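You operate a simulated robot arm through the tools that you are given. There is no shell and no other tool. Be economical: measure what you need, move in short steps, check, and stop when the job is done.

You are at the controls of a simulated robot arm. One attempt, no reset.

TASK
Take the go gauge and leave it on top of the white leak jet.

Only the result counts: the job must be done as asked and must still hold three seconds after the hand-in. Knocking over, shifting, dropping, spilling or breaking anything else fails it.

THE ROBOT
A 7-joint arm with a two-finger parallel gripper, fixed in place. Base frame: the origin is at the foot of the arm, x ahead of it, y to its left, z up; the work surface is at about z = 0. Readings come in m, degrees, newtons and seconds.
With the tool pointing down near the work surface it reaches from about 0.24 to 0.62 m from the base axis. Its first joint turns from -66.0 to 66.0 degrees. Payload 2.6 kg.
The tool frame sits at the grasp point between the pads (the TCP): z along the fingers, y along the line on which they close. The tips reach 0.03 m beyond it. The gripper opens to 0.094 m. The fingers are 0.028 m wide and 0.01 m thick; the gripper's body (0.05 by 0.096 m) begins 0.055 m behind the TCP.
Orientation is that of the tool frame in the base frame, as a unit quaternion [x, y, z, w]. With the fingers straight down and closing along the base's y, the tool's x points along the base's -x, its y along +y and its z along -z.

THE INTERFACE
- The arm moves only by the tool apply_moves. Its argument "targets" is a list of rows, each a list of 3 entries, a list of its own where there are three numbers: the gripper command, from -1 (shut) to 1 (fully open), values between in proportion, then the shift along the tool's x, y, z in units of 50 mm (1.0 is 50 mm), then the turn, a rotation vector about the tool's x, y, z in units of 8 degrees (1.0 is 8 degrees). In form: [[jaw, [tx, ty, tz], [wx, wy, wz]], ...]. A call has 1 to 8 rows; each row shifts and turns the commanded pose from where the row before left it, along the tool's axes as they then stand. A call with a number of a shift or a turn outside -1 to 1 is refused whole. A row lasts 0.2 s, in which the tool goes at most 0.05 m and 8.6 degrees; a call with a longer step from one row to the next is refused whole, and so is a gripper value outside its range. Where a pose cannot be reached the arm comes as near as it can. A force on the tool above 40 N (or 10 N above the force at the start of the call, whichever is more), or a blocked arm, ends the call early, and 0.2 s more pass. Each finger travels about 0.072 m/s and halts on what it meets, pressing with about 26 N; the grip force reading is that of the motor and also rises with nothing between the fingers. The clock runs only during rows and for 0.2 s after the last one: add rows that do not move to give the fingers time. It gives the time, the measured TCP pose, the force on the tool (base axes), the opening and the grip force at its end, in the units of the frame above (readings bear some noise).
- Cameras (640 x 400 px; columns grow to the right, rows downward): "scene" is fixed at [0.0212, 0.4195, 0.564]; the picture's right is [-0.90, -0.44, 0.00], its down [-0.24, 0.49, -0.83] and it looks along [0.36, -0.75, -0.55] (base axes); focal length 349 px, centre (320, 200). "wrist" rides on the gripper at [0.076, 0.014, -0.102] in the tool frame; the picture's right is [-0.18, 0.98, 0.00], its down [-0.75, -0.14, -0.64] and it looks along [-0.63, -0.12, 0.77] (tool axes); focal length 243 px, centre (320, 200). There is no depth. A picture from a camera that has moved, and an enlarged one, comes with that camera's place and axes in the base frame and with its lens.
- grab_frame(camera): a new picture of that camera. No time passes.
- close_up(camera, box): a new picture of the part [left, top, right, bottom] of that camera's present view, enlarged. No time passes.
- finish_job(): hands the job in; it is judged then, once.

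Work in short steps. Places have to be worked out from the pictures, the camera data and where the tool is seen: move nearer, look again, correct. Check each grasp and each placing, and mend what went wrong. You have 90 turns and 36 pictures in all, those below and enlarged ones among them. Open the gripper and draw the arm clear of the work before you hand the job in, unless the task says otherwise; then end with one line.

The tools are called after ">>>" by a JSON object that holds its "name" and its "arguments". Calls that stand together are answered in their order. apply_moves: Moves the arm, as the interface text tells. Its arguments: {"type":"object","properties":{"targets":{"type":"array","items":{"type":"array"}}},"required":["targets"]} The other tools are called the same way: grab_frame (camera) takes a picture; close_up (camera, box) takes an enlarged picture of a part of a camera's view; finish_job () hands the job in.

At the start:

```text
clock: 0.0
eef_pos: [0.4471, -0.1293, 0.2486]
tool_rot: [0.0, 1.0, 0.0, 0.0]
contact_force: [0.2, 0.0, -0.1]
gripper_width: 0.0944
grasp_force: 0.1
```

scene: 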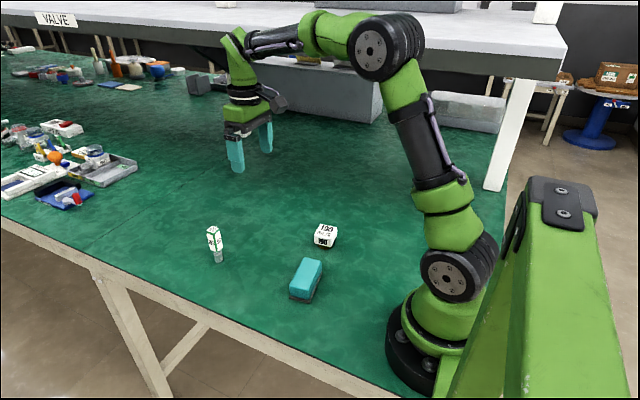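
wrist: 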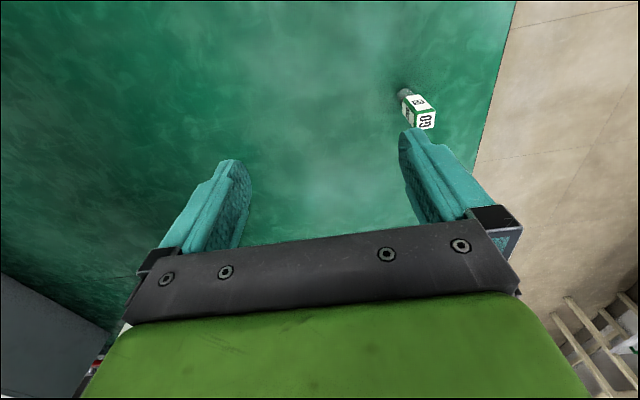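

I'll enlarge the region with the small objects to identify them.

>>> {"name": "close_up", "arguments": {"camera": "scene", "box": [180, 205, 360, 317]}}

>>> {"name": "close_up", "arguments": {"camera": "scene", "box": [0, 100, 160, 220]}}

```text
3.56 times, centred on (270, 261) of scene
camera zoom: at [0.0212, 0.4195, 0.564], right [-0.9, -0.44, 0.0], down [-0.24, 0.49, -0.83], along [0.36, -0.75, -0.55], focal length 1240 px, centre (498, -17)
```

zoom: 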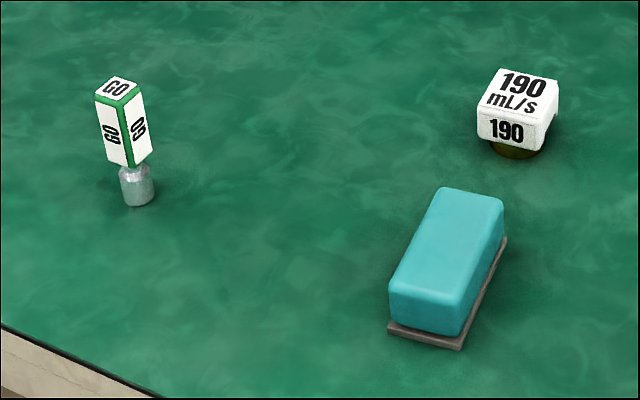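

```text
3.33 times, centred on (80, 160) of scene
camera zoom: at [0.0212, 0.4195, 0.564], right [-0.9, -0.44, 0.0], down [-0.24, 0.49, -0.83], along [0.36, -0.75, -0.55], focal length 1162 px, centre (1120, 333)
```

zoom: 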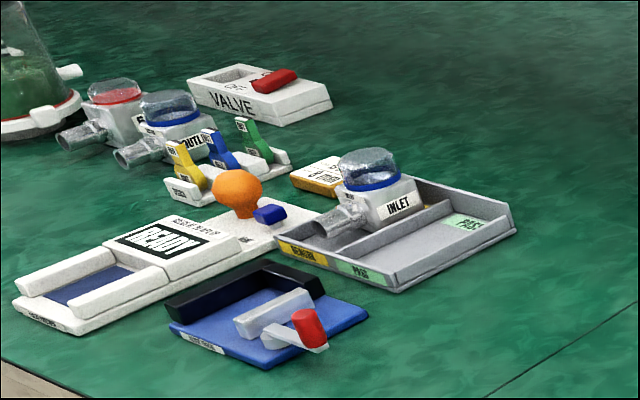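

The gauge stands upright at about (0.491, -0.020), roughly 88 mm tall with faces nearly along the base axes. The white jet (190 mL/s) is at about (0.289, -0.169), top at about z = 0.05. I'll move above the gauge and look.

>>> {"name": "apply_moves", "arguments": {"targets": [[1, [-0.3, 0.75, 0.1], [0, 0, 0]], [1, [-0.3, 0.75, 0.3], [0, 0, 0]], [1, [-0.28, 0.68, 0.4], [0, 0, 0]], [1, [0, 0, 0.5], [0, 0, 0]], [1, [0, 0, 0], [0, 0, 0]]]}}

>>> {"name": "grab_frame", "arguments": {"camera": "wrist"}}

>>> {"name": "close_up", "arguments": {"camera": "scene", "box": [140, 150, 300, 270]}}

```text
clock: 1.2
eef_pos: [0.4901, -0.0218, 0.1818]
tool_rot: [0.002, 1.0, 0.0, 0.001]
contact_force: [0.2, 0.7, -0.1]
gripper_width: 0.0939
grasp_force: 0.1
```

```text
31 pictures are left
camera wrist: at [0.4147, -0.0059, 0.2839], right [0.18, 0.98, 0.0], down [0.75, -0.14, 0.64], along [0.63, -0.12, -0.77], focal length 243 px, centre (320, 200)
```

wrist: 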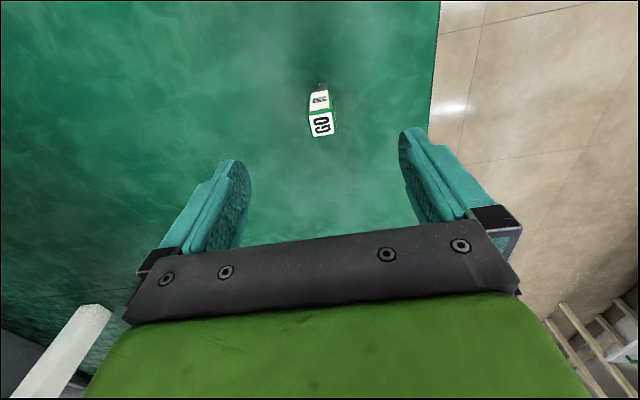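

```text
3.33 times, centred on (220, 210) of scene
camera zoom: at [0.0212, 0.4195, 0.564], right [-0.9, -0.44, 0.0], down [-0.24, 0.49, -0.83], along [0.36, -0.75, -0.55], focal length 1162 px, centre (653, 167)
```

zoom: 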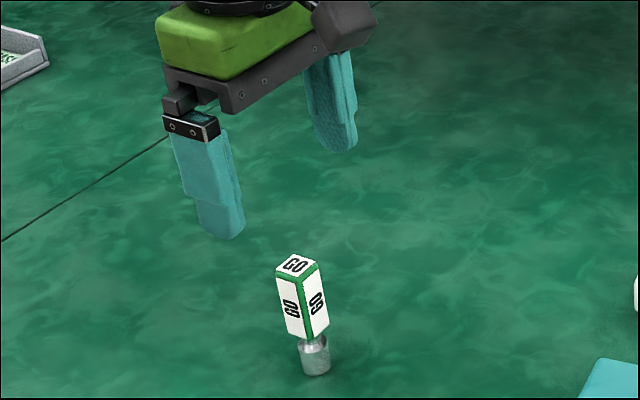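

Both views put the gauge at (0.492, -0.0205), with its faces lined up with the fingers. Next I'll descend to z = 0.065 and close on the body.

>>> {"name": "apply_moves", "arguments": {"targets": [[1, [-0.03, 0.03, 0.7], [0, 0, 0]], [1, [0, 0, 0.7], [0, 0, 0]], [1, [0, 0, 0.6], [0, 0, 0]], [1, [0, 0, 0.34], [0, 0, 0]], [1, [0, 0, 0], [0, 0, 0]]]}}

>>> {"name": "close_up", "arguments": {"camera": "scene", "box": [140, 150, 300, 270]}}

>>> {"name": "grab_frame", "arguments": {"camera": "wrist"}}

```text
clock: 2.4
eef_pos: [0.4918, -0.0192, 0.066]
tool_rot: [0.001, 1.0, 0.0, 0.001]
contact_force: [0.0, 0.0, 0.7]
gripper_width: 0.094
grasp_force: 0.0
```

```text
3.33 times, centred on (220, 210) of scene
camera zoom: at [0.0212, 0.4195, 0.564], right [-0.9, -0.44, 0.0], down [-0.24, 0.49, -0.83], along [0.36, -0.75, -0.55], focal length 1162 px, centre (653, 167)
```

zoom: 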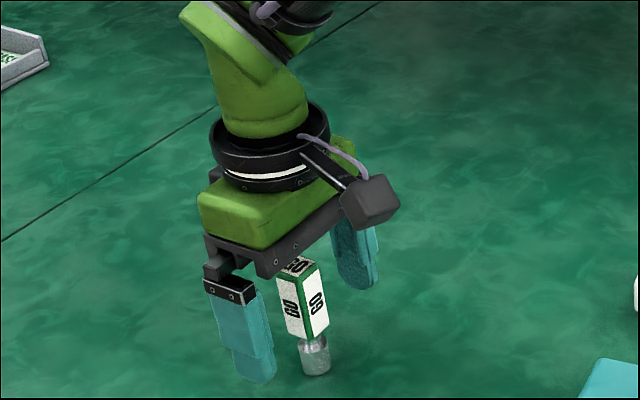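

```text
28 pictures are left
camera wrist: at [0.416, -0.0044, 0.1683], right [0.19, 0.98, 0.0], down [0.75, -0.14, 0.64], along [0.63, -0.12, -0.77], focal length 243 px, centre (320, 200)
```

wrist: 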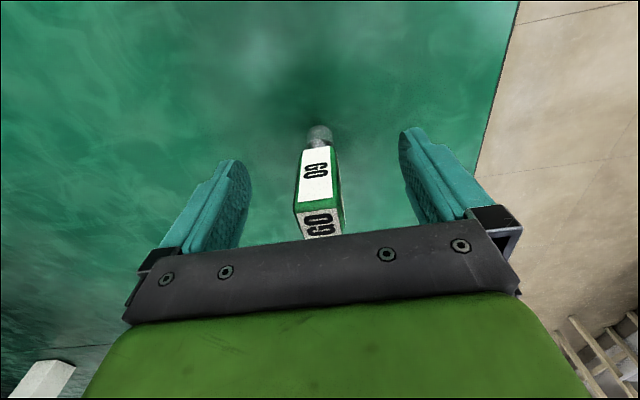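

The gauge is centred between the fingers, so I'll close.

>>> {"name": "apply_moves", "arguments": {"targets": [[0, [0, 0, 0], [0, 0, 0]], [-0.4, [0, 0, 0], [0, 0, 0]], [-1, [0, 0, 0], [0, 0, 0]], [-1, [0, 0, 0], [0, 0, 0]], [-1, [0, 0, 0], [0, 0, 0]], [-1, [0, 0, 0], [0, 0, 0]]]}}

>>> {"name": "grab_frame", "arguments": {"camera": "wrist"}}

```text
clock: 3.8
eef_pos: [0.4923, -0.0191, 0.0664]
tool_rot: [0.0, 1.0, 0.0, 0.001]
contact_force: [0.0, -0.4, 0.9]
gripper_width: 0.0258
grasp_force: 26.1
```

```text
27 pictures are left
camera wrist: at [0.416, -0.0045, 0.1686], right [0.18, 0.98, 0.0], down [0.75, -0.14, 0.64], along [0.63, -0.12, -0.77], focal length 243 px, centre (320, 200)
```

wrist: 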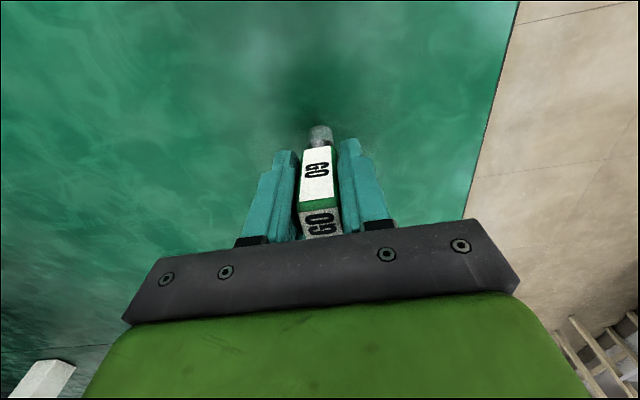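

The gauge is held at 25.8 mm with 26 N. I'll lift straight up by about 0.12 m, then look.

>>> {"name": "apply_moves", "arguments": {"targets": [[-1, [0, 0, -0.3], [0, 0, 0]], [-1, [0, 0, -0.7], [0, 0, 0]], [-1, [0, 0, -0.7], [0, 0, 0]], [-1, [0, 0, -0.7], [0, 0, 0]], [-1, [0, 0, 0], [0, 0, 0]]]}}

>>> {"name": "grab_frame", "arguments": {"camera": "scene"}}

```text
clock: 5.0
eef_pos: [0.4917, -0.0165, 0.1841]
tool_rot: [-0.001, 1.0, -0.001, 0.001]
contact_force: [0.4, 1.4, -1.2]
gripper_width: 0.0258
grasp_force: 25.8
```

```text
26 pictures are left
```

scene: 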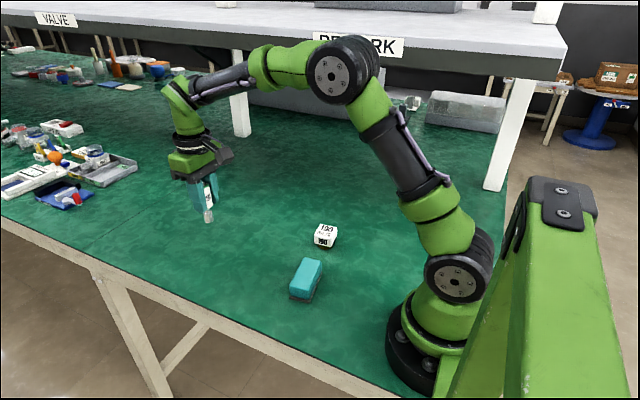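

The lift is clean. I'll carry it at this height to above the jet, near (0.289, -0.169).

>>> {"name": "apply_moves", "arguments": {"targets": [[-1, [0.4, -0.3, 0], [0, 0, 0]], [-1, [0.6, -0.45, 0], [0, 0, 0]], [-1, [0.6, -0.45, 0], [0, 0, 0]], [-1, [0.6, -0.45, 0], [0, 0, 0]], [-1, [0.6, -0.45, 0], [0, 0, 0]], [-1, [0.6, -0.45, 0], [0, 0, 0]], [-1, [0.6, -0.48, 0], [0, 0, 0]], [-1, [0, 0, 0], [0, 0, 0]]]}}

>>> {"name": "grab_frame", "arguments": {"camera": "wrist"}}

>>> {"name": "close_up", "arguments": {"camera": "scene", "box": [260, 150, 400, 255]}}

```text
clock: 6.8
eef_pos: [0.2903, -0.1678, 0.1861]
tool_rot: [-0.001, 1.0, 0.0, 0.0]
contact_force: [-0.1, 0.2, -1.9]
gripper_width: 0.0258
grasp_force: 25.6
```

```text
25 pictures are left
camera wrist: at [0.2146, -0.1523, 0.2889], right [0.18, 0.98, 0.0], down [0.75, -0.14, 0.64], along [0.63, -0.12, -0.77], focal length 243 px, centre (320, 200)
```

wrist: 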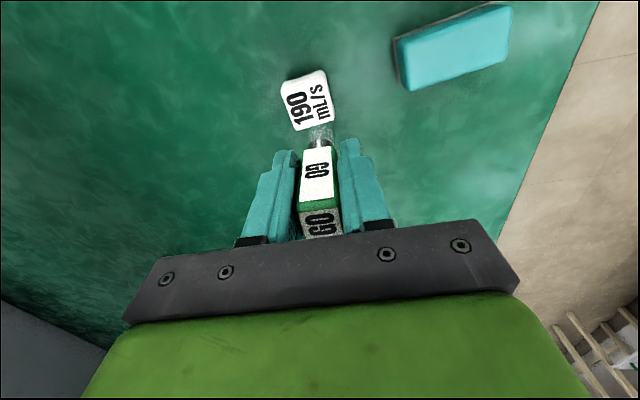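

```text
3.81 times, centred on (330, 202) of scene
camera zoom: at [0.0212, 0.4195, 0.564], right [-0.9, -0.44, 0.0], down [-0.24, 0.49, -0.83], along [0.36, -0.75, -0.55], focal length 1328 px, centre (282, 190)
```

zoom: 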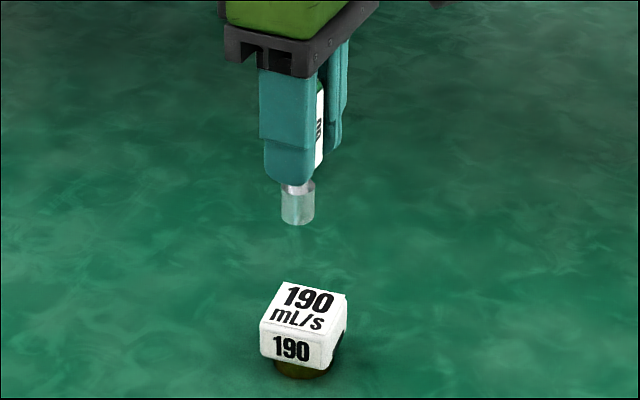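

Combining both views, the jet top centre is near (0.291, -0.178) at z of about 0.04. I'll shift y by -10 mm, lower part-way and check.

>>> {"name": "apply_moves", "arguments": {"targets": [[-1, [0, -0.2, 0.3], [0, 0, 0]], [-1, [0, 0, 0.5], [0, 0, 0]], [-1, [0, 0, 0.1], [0, 0, 0]], [-1, [0, 0, 0], [0, 0, 0]]]}}

>>> {"name": "close_up", "arguments": {"camera": "wrist", "box": [240, 60, 400, 160]}}

>>> {"name": "close_up", "arguments": {"camera": "scene", "box": [280, 190, 376, 250]}}

```text
clock: 7.8
eef_pos: [0.2927, -0.1785, 0.14]
tool_rot: [0.001, 1.0, 0.0, 0.0]
contact_force: [0.7, 0.1, -1.4]
gripper_width: 0.0257
grasp_force: 26.5
```

```text
4.00 times, centred on (320, 110) of wrist
camera zoom: at [0.2157, -0.1634, 0.2424], right [0.18, 0.98, 0.0], down [0.75, -0.14, 0.64], along [0.63, -0.12, -0.77], focal length 970 px, centre (320, 560)
```

zoom: 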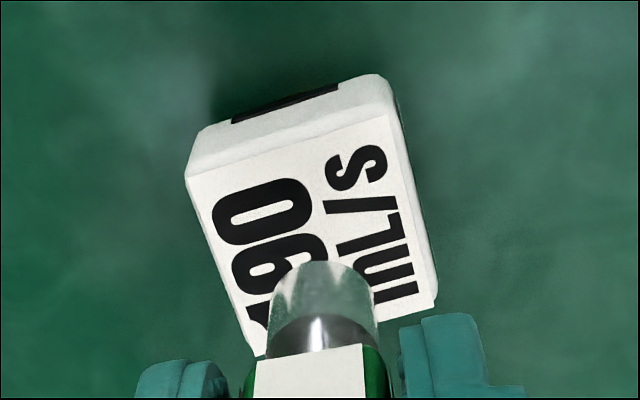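

```text
6.67 times, centred on (328, 220) of scene
camera zoom: at [0.0212, 0.4195, 0.564], right [-0.9, -0.44, 0.0], down [-0.24, 0.49, -0.83], along [0.36, -0.75, -0.55], focal length 2324 px, centre (267, 67)
```

zoom: 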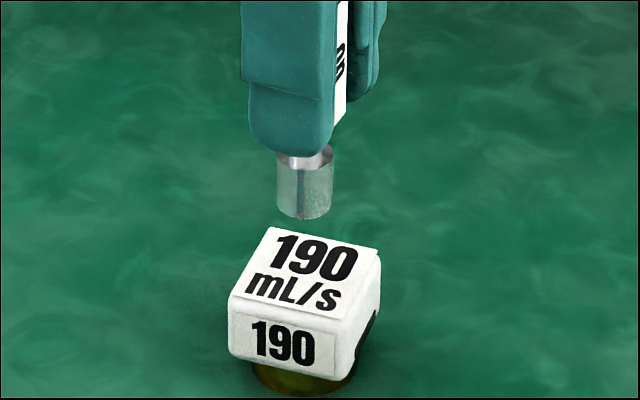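

The pin is over the jet top to within about 2 mm. I'll nudge y slightly and lower until it is nearly touching.

>>> {"name": "apply_moves", "arguments": {"targets": [[-1, [0.02, -0.03, 0.2], [0, 0, 0]], [-1, [0, 0, 0.2], [0, 0, 0]], [-1, [0, 0, 0], [0, 0, 0]]]}}

>>> {"name": "close_up", "arguments": {"camera": "wrist", "box": [240, 60, 400, 160]}}

>>> {"name": "close_up", "arguments": {"camera": "scene", "box": [280, 190, 376, 250]}}

```text
clock: 8.6
eef_pos: [0.2897, -0.1796, 0.1193]
tool_rot: [0.001, 1.0, 0.0, 0.001]
contact_force: [-0.7, -0.2, -3.1]
gripper_width: 0.0258
grasp_force: 26.3
```

```text
4.00 times, centred on (320, 110) of wrist
camera zoom: at [0.2146, -0.1656, 0.2223], right [0.18, 0.98, 0.0], down [0.75, -0.14, 0.64], along [0.63, -0.12, -0.77], focal length 970 px, centre (320, 560)
```

zoom: 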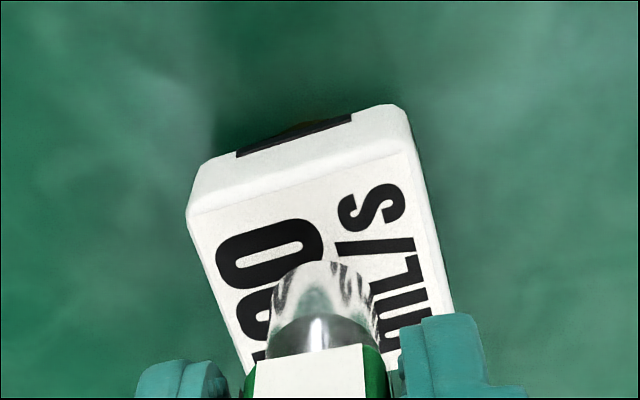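

```text
6.67 times, centred on (328, 220) of scene
camera zoom: at [0.0212, 0.4195, 0.564], right [-0.9, -0.44, 0.0], down [-0.24, 0.49, -0.83], along [0.36, -0.75, -0.55], focal length 2324 px, centre (267, 67)
```

zoom: 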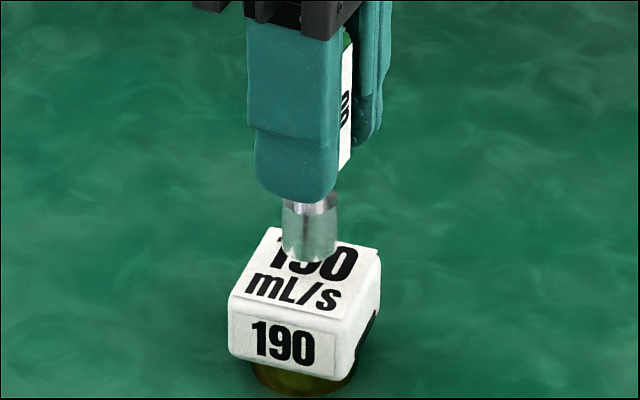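

About 10 mm of gap remains and the alignment is good in both views. I'll lower 6 mm, then go in small steps while watching the force.

>>> {"name": "apply_moves", "arguments": {"targets": [[-1, [-0.03, 0, 0.06], [0, 0, 0]], [-1, [0, 0, 0.06], [0, 0, 0]], [-1, [0, 0, 0], [0, 0, 0]]]}}

>>> {"name": "close_up", "arguments": {"camera": "scene", "box": [280, 190, 376, 250]}}

```text
clock: 9.4
eef_pos: [0.2929, -0.1807, 0.1135]
tool_rot: [0.0, 1.0, 0.0, 0.0]
contact_force: [-0.2, -0.6, -1.6]
gripper_width: 0.0256
grasp_force: 25.7
```

```text
6.67 times, centred on (328, 220) of scene
camera zoom: at [0.0212, 0.4195, 0.564], right [-0.9, -0.44, 0.0], down [-0.24, 0.49, -0.83], along [0.36, -0.75, -0.55], focal length 2324 px, centre (267, 67)
```

zoom: 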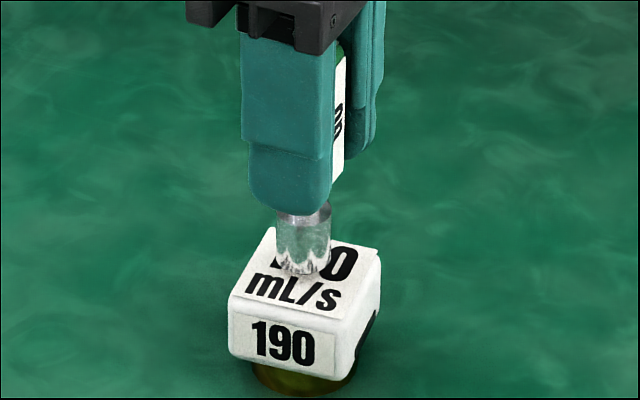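

No contact yet. I'll descend in 1 mm steps.

>>> {"name": "apply_moves", "arguments": {"targets": [[-1, [0.02, 0, 0.02], [0, 0, 0]], [-1, [0, 0, 0.02], [0, 0, 0]], [-1, [0, 0, 0], [0, 0, 0]]]}}

```text
clock: 10.2
eef_pos: [0.2915, -0.1808, 0.1123]
tool_rot: [0.001, 1.0, 0.001, 0.0]
contact_force: [-0.2, 0.5, -1.9]
gripper_width: 0.0257
grasp_force: 26.3
```

Still no contact force, so I'll continue down another 2 mm.

>>> {"name": "apply_moves", "arguments": {"targets": [[-1, [0, 0, 0.02], [0, 0, 0]], [-1, [0, 0, 0.02], [0, 0, 0]], [-1, [0, 0, 0], [0, 0, 0]]]}}

>>> {"name": "close_up", "arguments": {"camera": "scene", "box": [280, 190, 376, 250]}}

>>> {"name": "close_up", "arguments": {"camera": "wrist", "box": [240, 60, 400, 160]}}

```text
clock: 11.0
eef_pos: [0.2915, -0.1814, 0.1104]
tool_rot: [0.0, 1.0, -0.001, 0.0]
contact_force: [-0.8, 0.6, -1.3]
gripper_width: 0.0257
grasp_force: 26.3
```

```text
6.67 times, centred on (328, 220) of scene
camera zoom: at [0.0212, 0.4195, 0.564], right [-0.9, -0.44, 0.0], down [-0.24, 0.49, -0.83], along [0.36, -0.75, -0.55], focal length 2324 px, centre (267, 67)
```

zoom: 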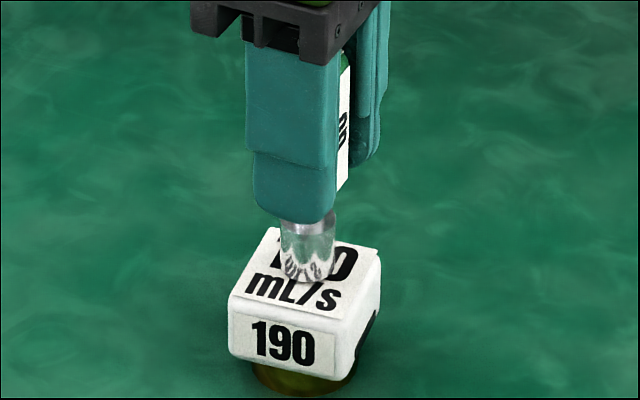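

```text
4.00 times, centred on (320, 110) of wrist
camera zoom: at [0.2156, -0.1664, 0.2123], right [0.18, 0.98, 0.0], down [0.75, -0.14, 0.64], along [0.63, -0.12, -0.77], focal length 970 px, centre (320, 560)
```

zoom: 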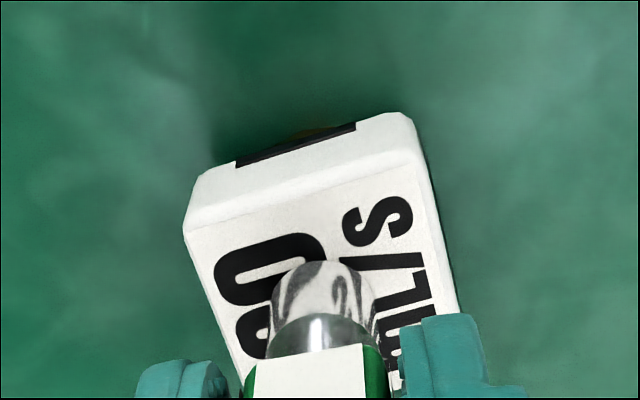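

The pin is centred on the jet and still just above it. Continuing down.

>>> {"name": "apply_moves", "arguments": {"targets": [[-1, [0, 0, 0.02], [0, 0, 0]], [-1, [0, 0, 0.01], [0, 0, 0]], [-1, [0, 0, 0], [0, 0, 0]]]}}

```text
clock: 11.8
eef_pos: [0.2918, -0.181, 0.1082]
tool_rot: [0.0, 1.0, 0.0, 0.001]
contact_force: [0.1, -0.6, 4.6]
gripper_width: 0.0254
grasp_force: 26.6
```

The force rose by about 6 N, so the pin is touching the jet. I'll check that it's seated before opening.

>>> {"name": "close_up", "arguments": {"camera": "scene", "box": [280, 190, 376, 250]}}

>>> {"name": "apply_moves", "arguments": {"targets": [[-1, [0, 0, 0], [0, 0, 0]], [-1, [0, 0, 0], [0, 0, 0]]]}}

```text
6.67 times, centred on (328, 220) of scene
camera zoom: at [0.0212, 0.4195, 0.5639], right [-0.9, -0.44, 0.0], down [-0.24, 0.49, -0.83], along [0.36, -0.75, -0.55], focal length 2324 px, centre (267, 67)
```

zoom: 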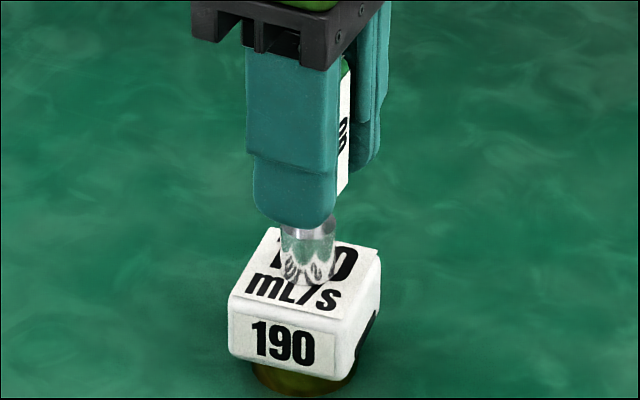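

```text
clock: 12.4
eef_pos: [0.291, -0.1813, 0.1099]
tool_rot: [0.0, 1.0, 0.0, 0.001]
contact_force: [1.2, 0.4, 4.4]
gripper_width: 0.0256
grasp_force: 25.7
```

Contact is steady at 4–5 N, centred. I'll open the fingers gradually.

>>> {"name": "apply_moves", "arguments": {"targets": [[-0.4, [0, 0, 0], [0, 0, 0]], [-0.3, [0, 0, 0], [0, 0, 0]], [-0.1, [0, 0, 0], [0, 0, 0]], [0.1, [0, 0, 0], [0, 0, 0]], [0.4, [0, 0, 0], [0, 0, 0]], [0.6, [0, 0, 0], [0, 0, 0]]]}}

>>> {"name": "grab_frame", "arguments": {"camera": "wrist"}}

>>> {"name": "close_up", "arguments": {"camera": "scene", "box": [264, 170, 392, 250]}}

```text
clock: 13.8
eef_pos: [0.292, -0.1812, 0.108]
tool_rot: [0.0, 1.0, 0.0, 0.0]
contact_force: [-0.1, -0.5, -0.9]
gripper_width: 0.0753
grasp_force: 0.0
```

```text
15 pictures are left
camera wrist: at [0.2151, -0.166, 0.2103], right [0.18, 0.98, 0.0], down [0.75, -0.14, 0.64], along [0.63, -0.12, -0.77], focal length 243 px, centre (320, 200)
```

wrist: 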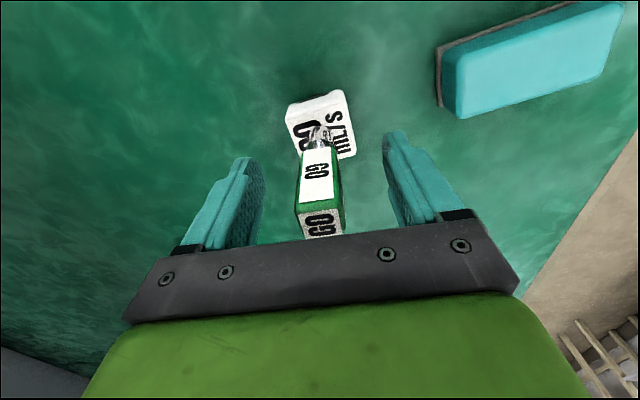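

```text
5.00 times, centred on (328, 210) of scene
camera zoom: at [0.0212, 0.4195, 0.564], right [-0.9, -0.44, 0.0], down [-0.24, 0.49, -0.83], along [0.36, -0.75, -0.55], focal length 1743 px, centre (280, 150)
```

zoom: 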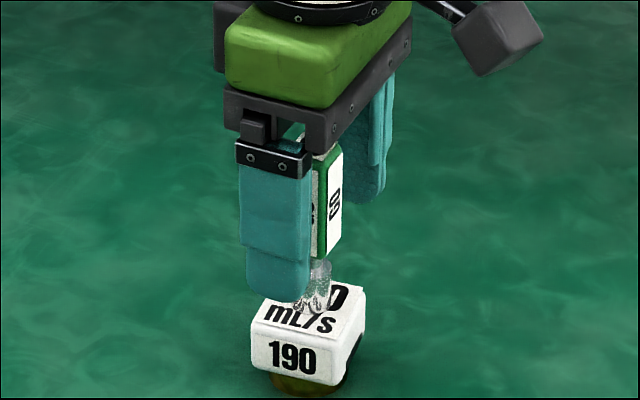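

The gauge stands on its own on the jet. I'll open fully and withdraw straight up.

>>> {"name": "apply_moves", "arguments": {"targets": [[1, [0, 0, 0], [0, 0, 0]], [1, [0, 0, -0.2], [0, 0, 0]], [1, [0, 0, -0.5], [0, 0, 0]], [1, [0, 0, -0.7], [0, 0, 0]], [1, [0, 0, -0.7], [0, 0, 0]], [1, [0, 0, -0.5], [0, 0, 0]], [1, [0, 0, 0], [0, 0, 0]]]}}

>>> {"name": "grab_frame", "arguments": {"camera": "scene"}}

>>> {"name": "close_up", "arguments": {"camera": "scene", "box": [264, 170, 392, 250]}}

```text
clock: 15.4
eef_pos: [0.2913, -0.1812, 0.2377]
tool_rot: [0.001, 1.0, 0.0, 0.0]
contact_force: [-0.4, -1.0, 1.3]
gripper_width: 0.0939
grasp_force: 0.0
```

```text
13 pictures are left
```

scene: 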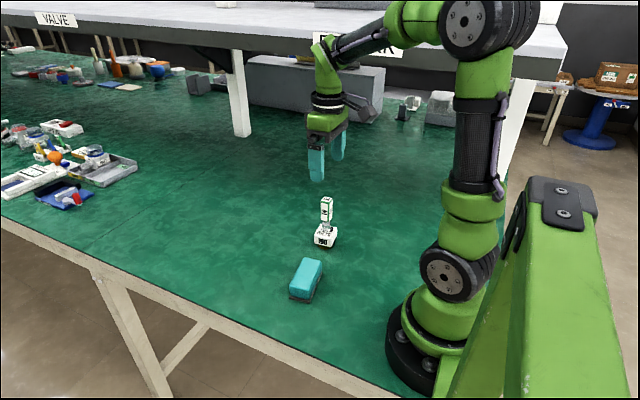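

```text
5.00 times, centred on (328, 210) of scene
camera zoom: at [0.0212, 0.4195, 0.564], right [-0.9, -0.44, 0.0], down [-0.24, 0.49, -0.83], along [0.36, -0.75, -0.55], focal length 1743 px, centre (280, 150)
```

zoom: 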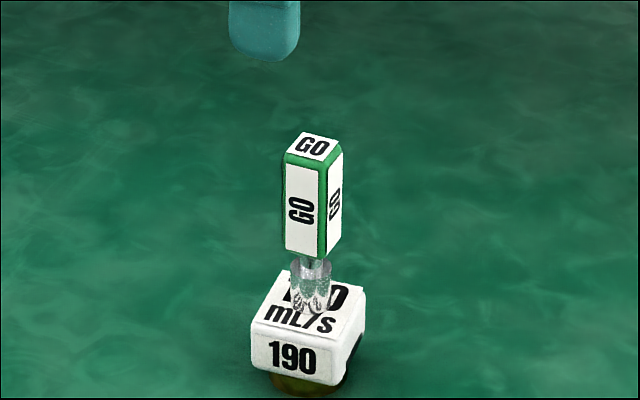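

The gauge is upright and centred on the white jet, nothing else has moved, and the arm is clear, so I'm handing in.

>>> {"name": "finish_job", "arguments": {}}

```text
The job is handed in.
```

The go gauge is standing upright on top of the white leak jet; the gripper is open and drawn clear, and nothing else was moved.
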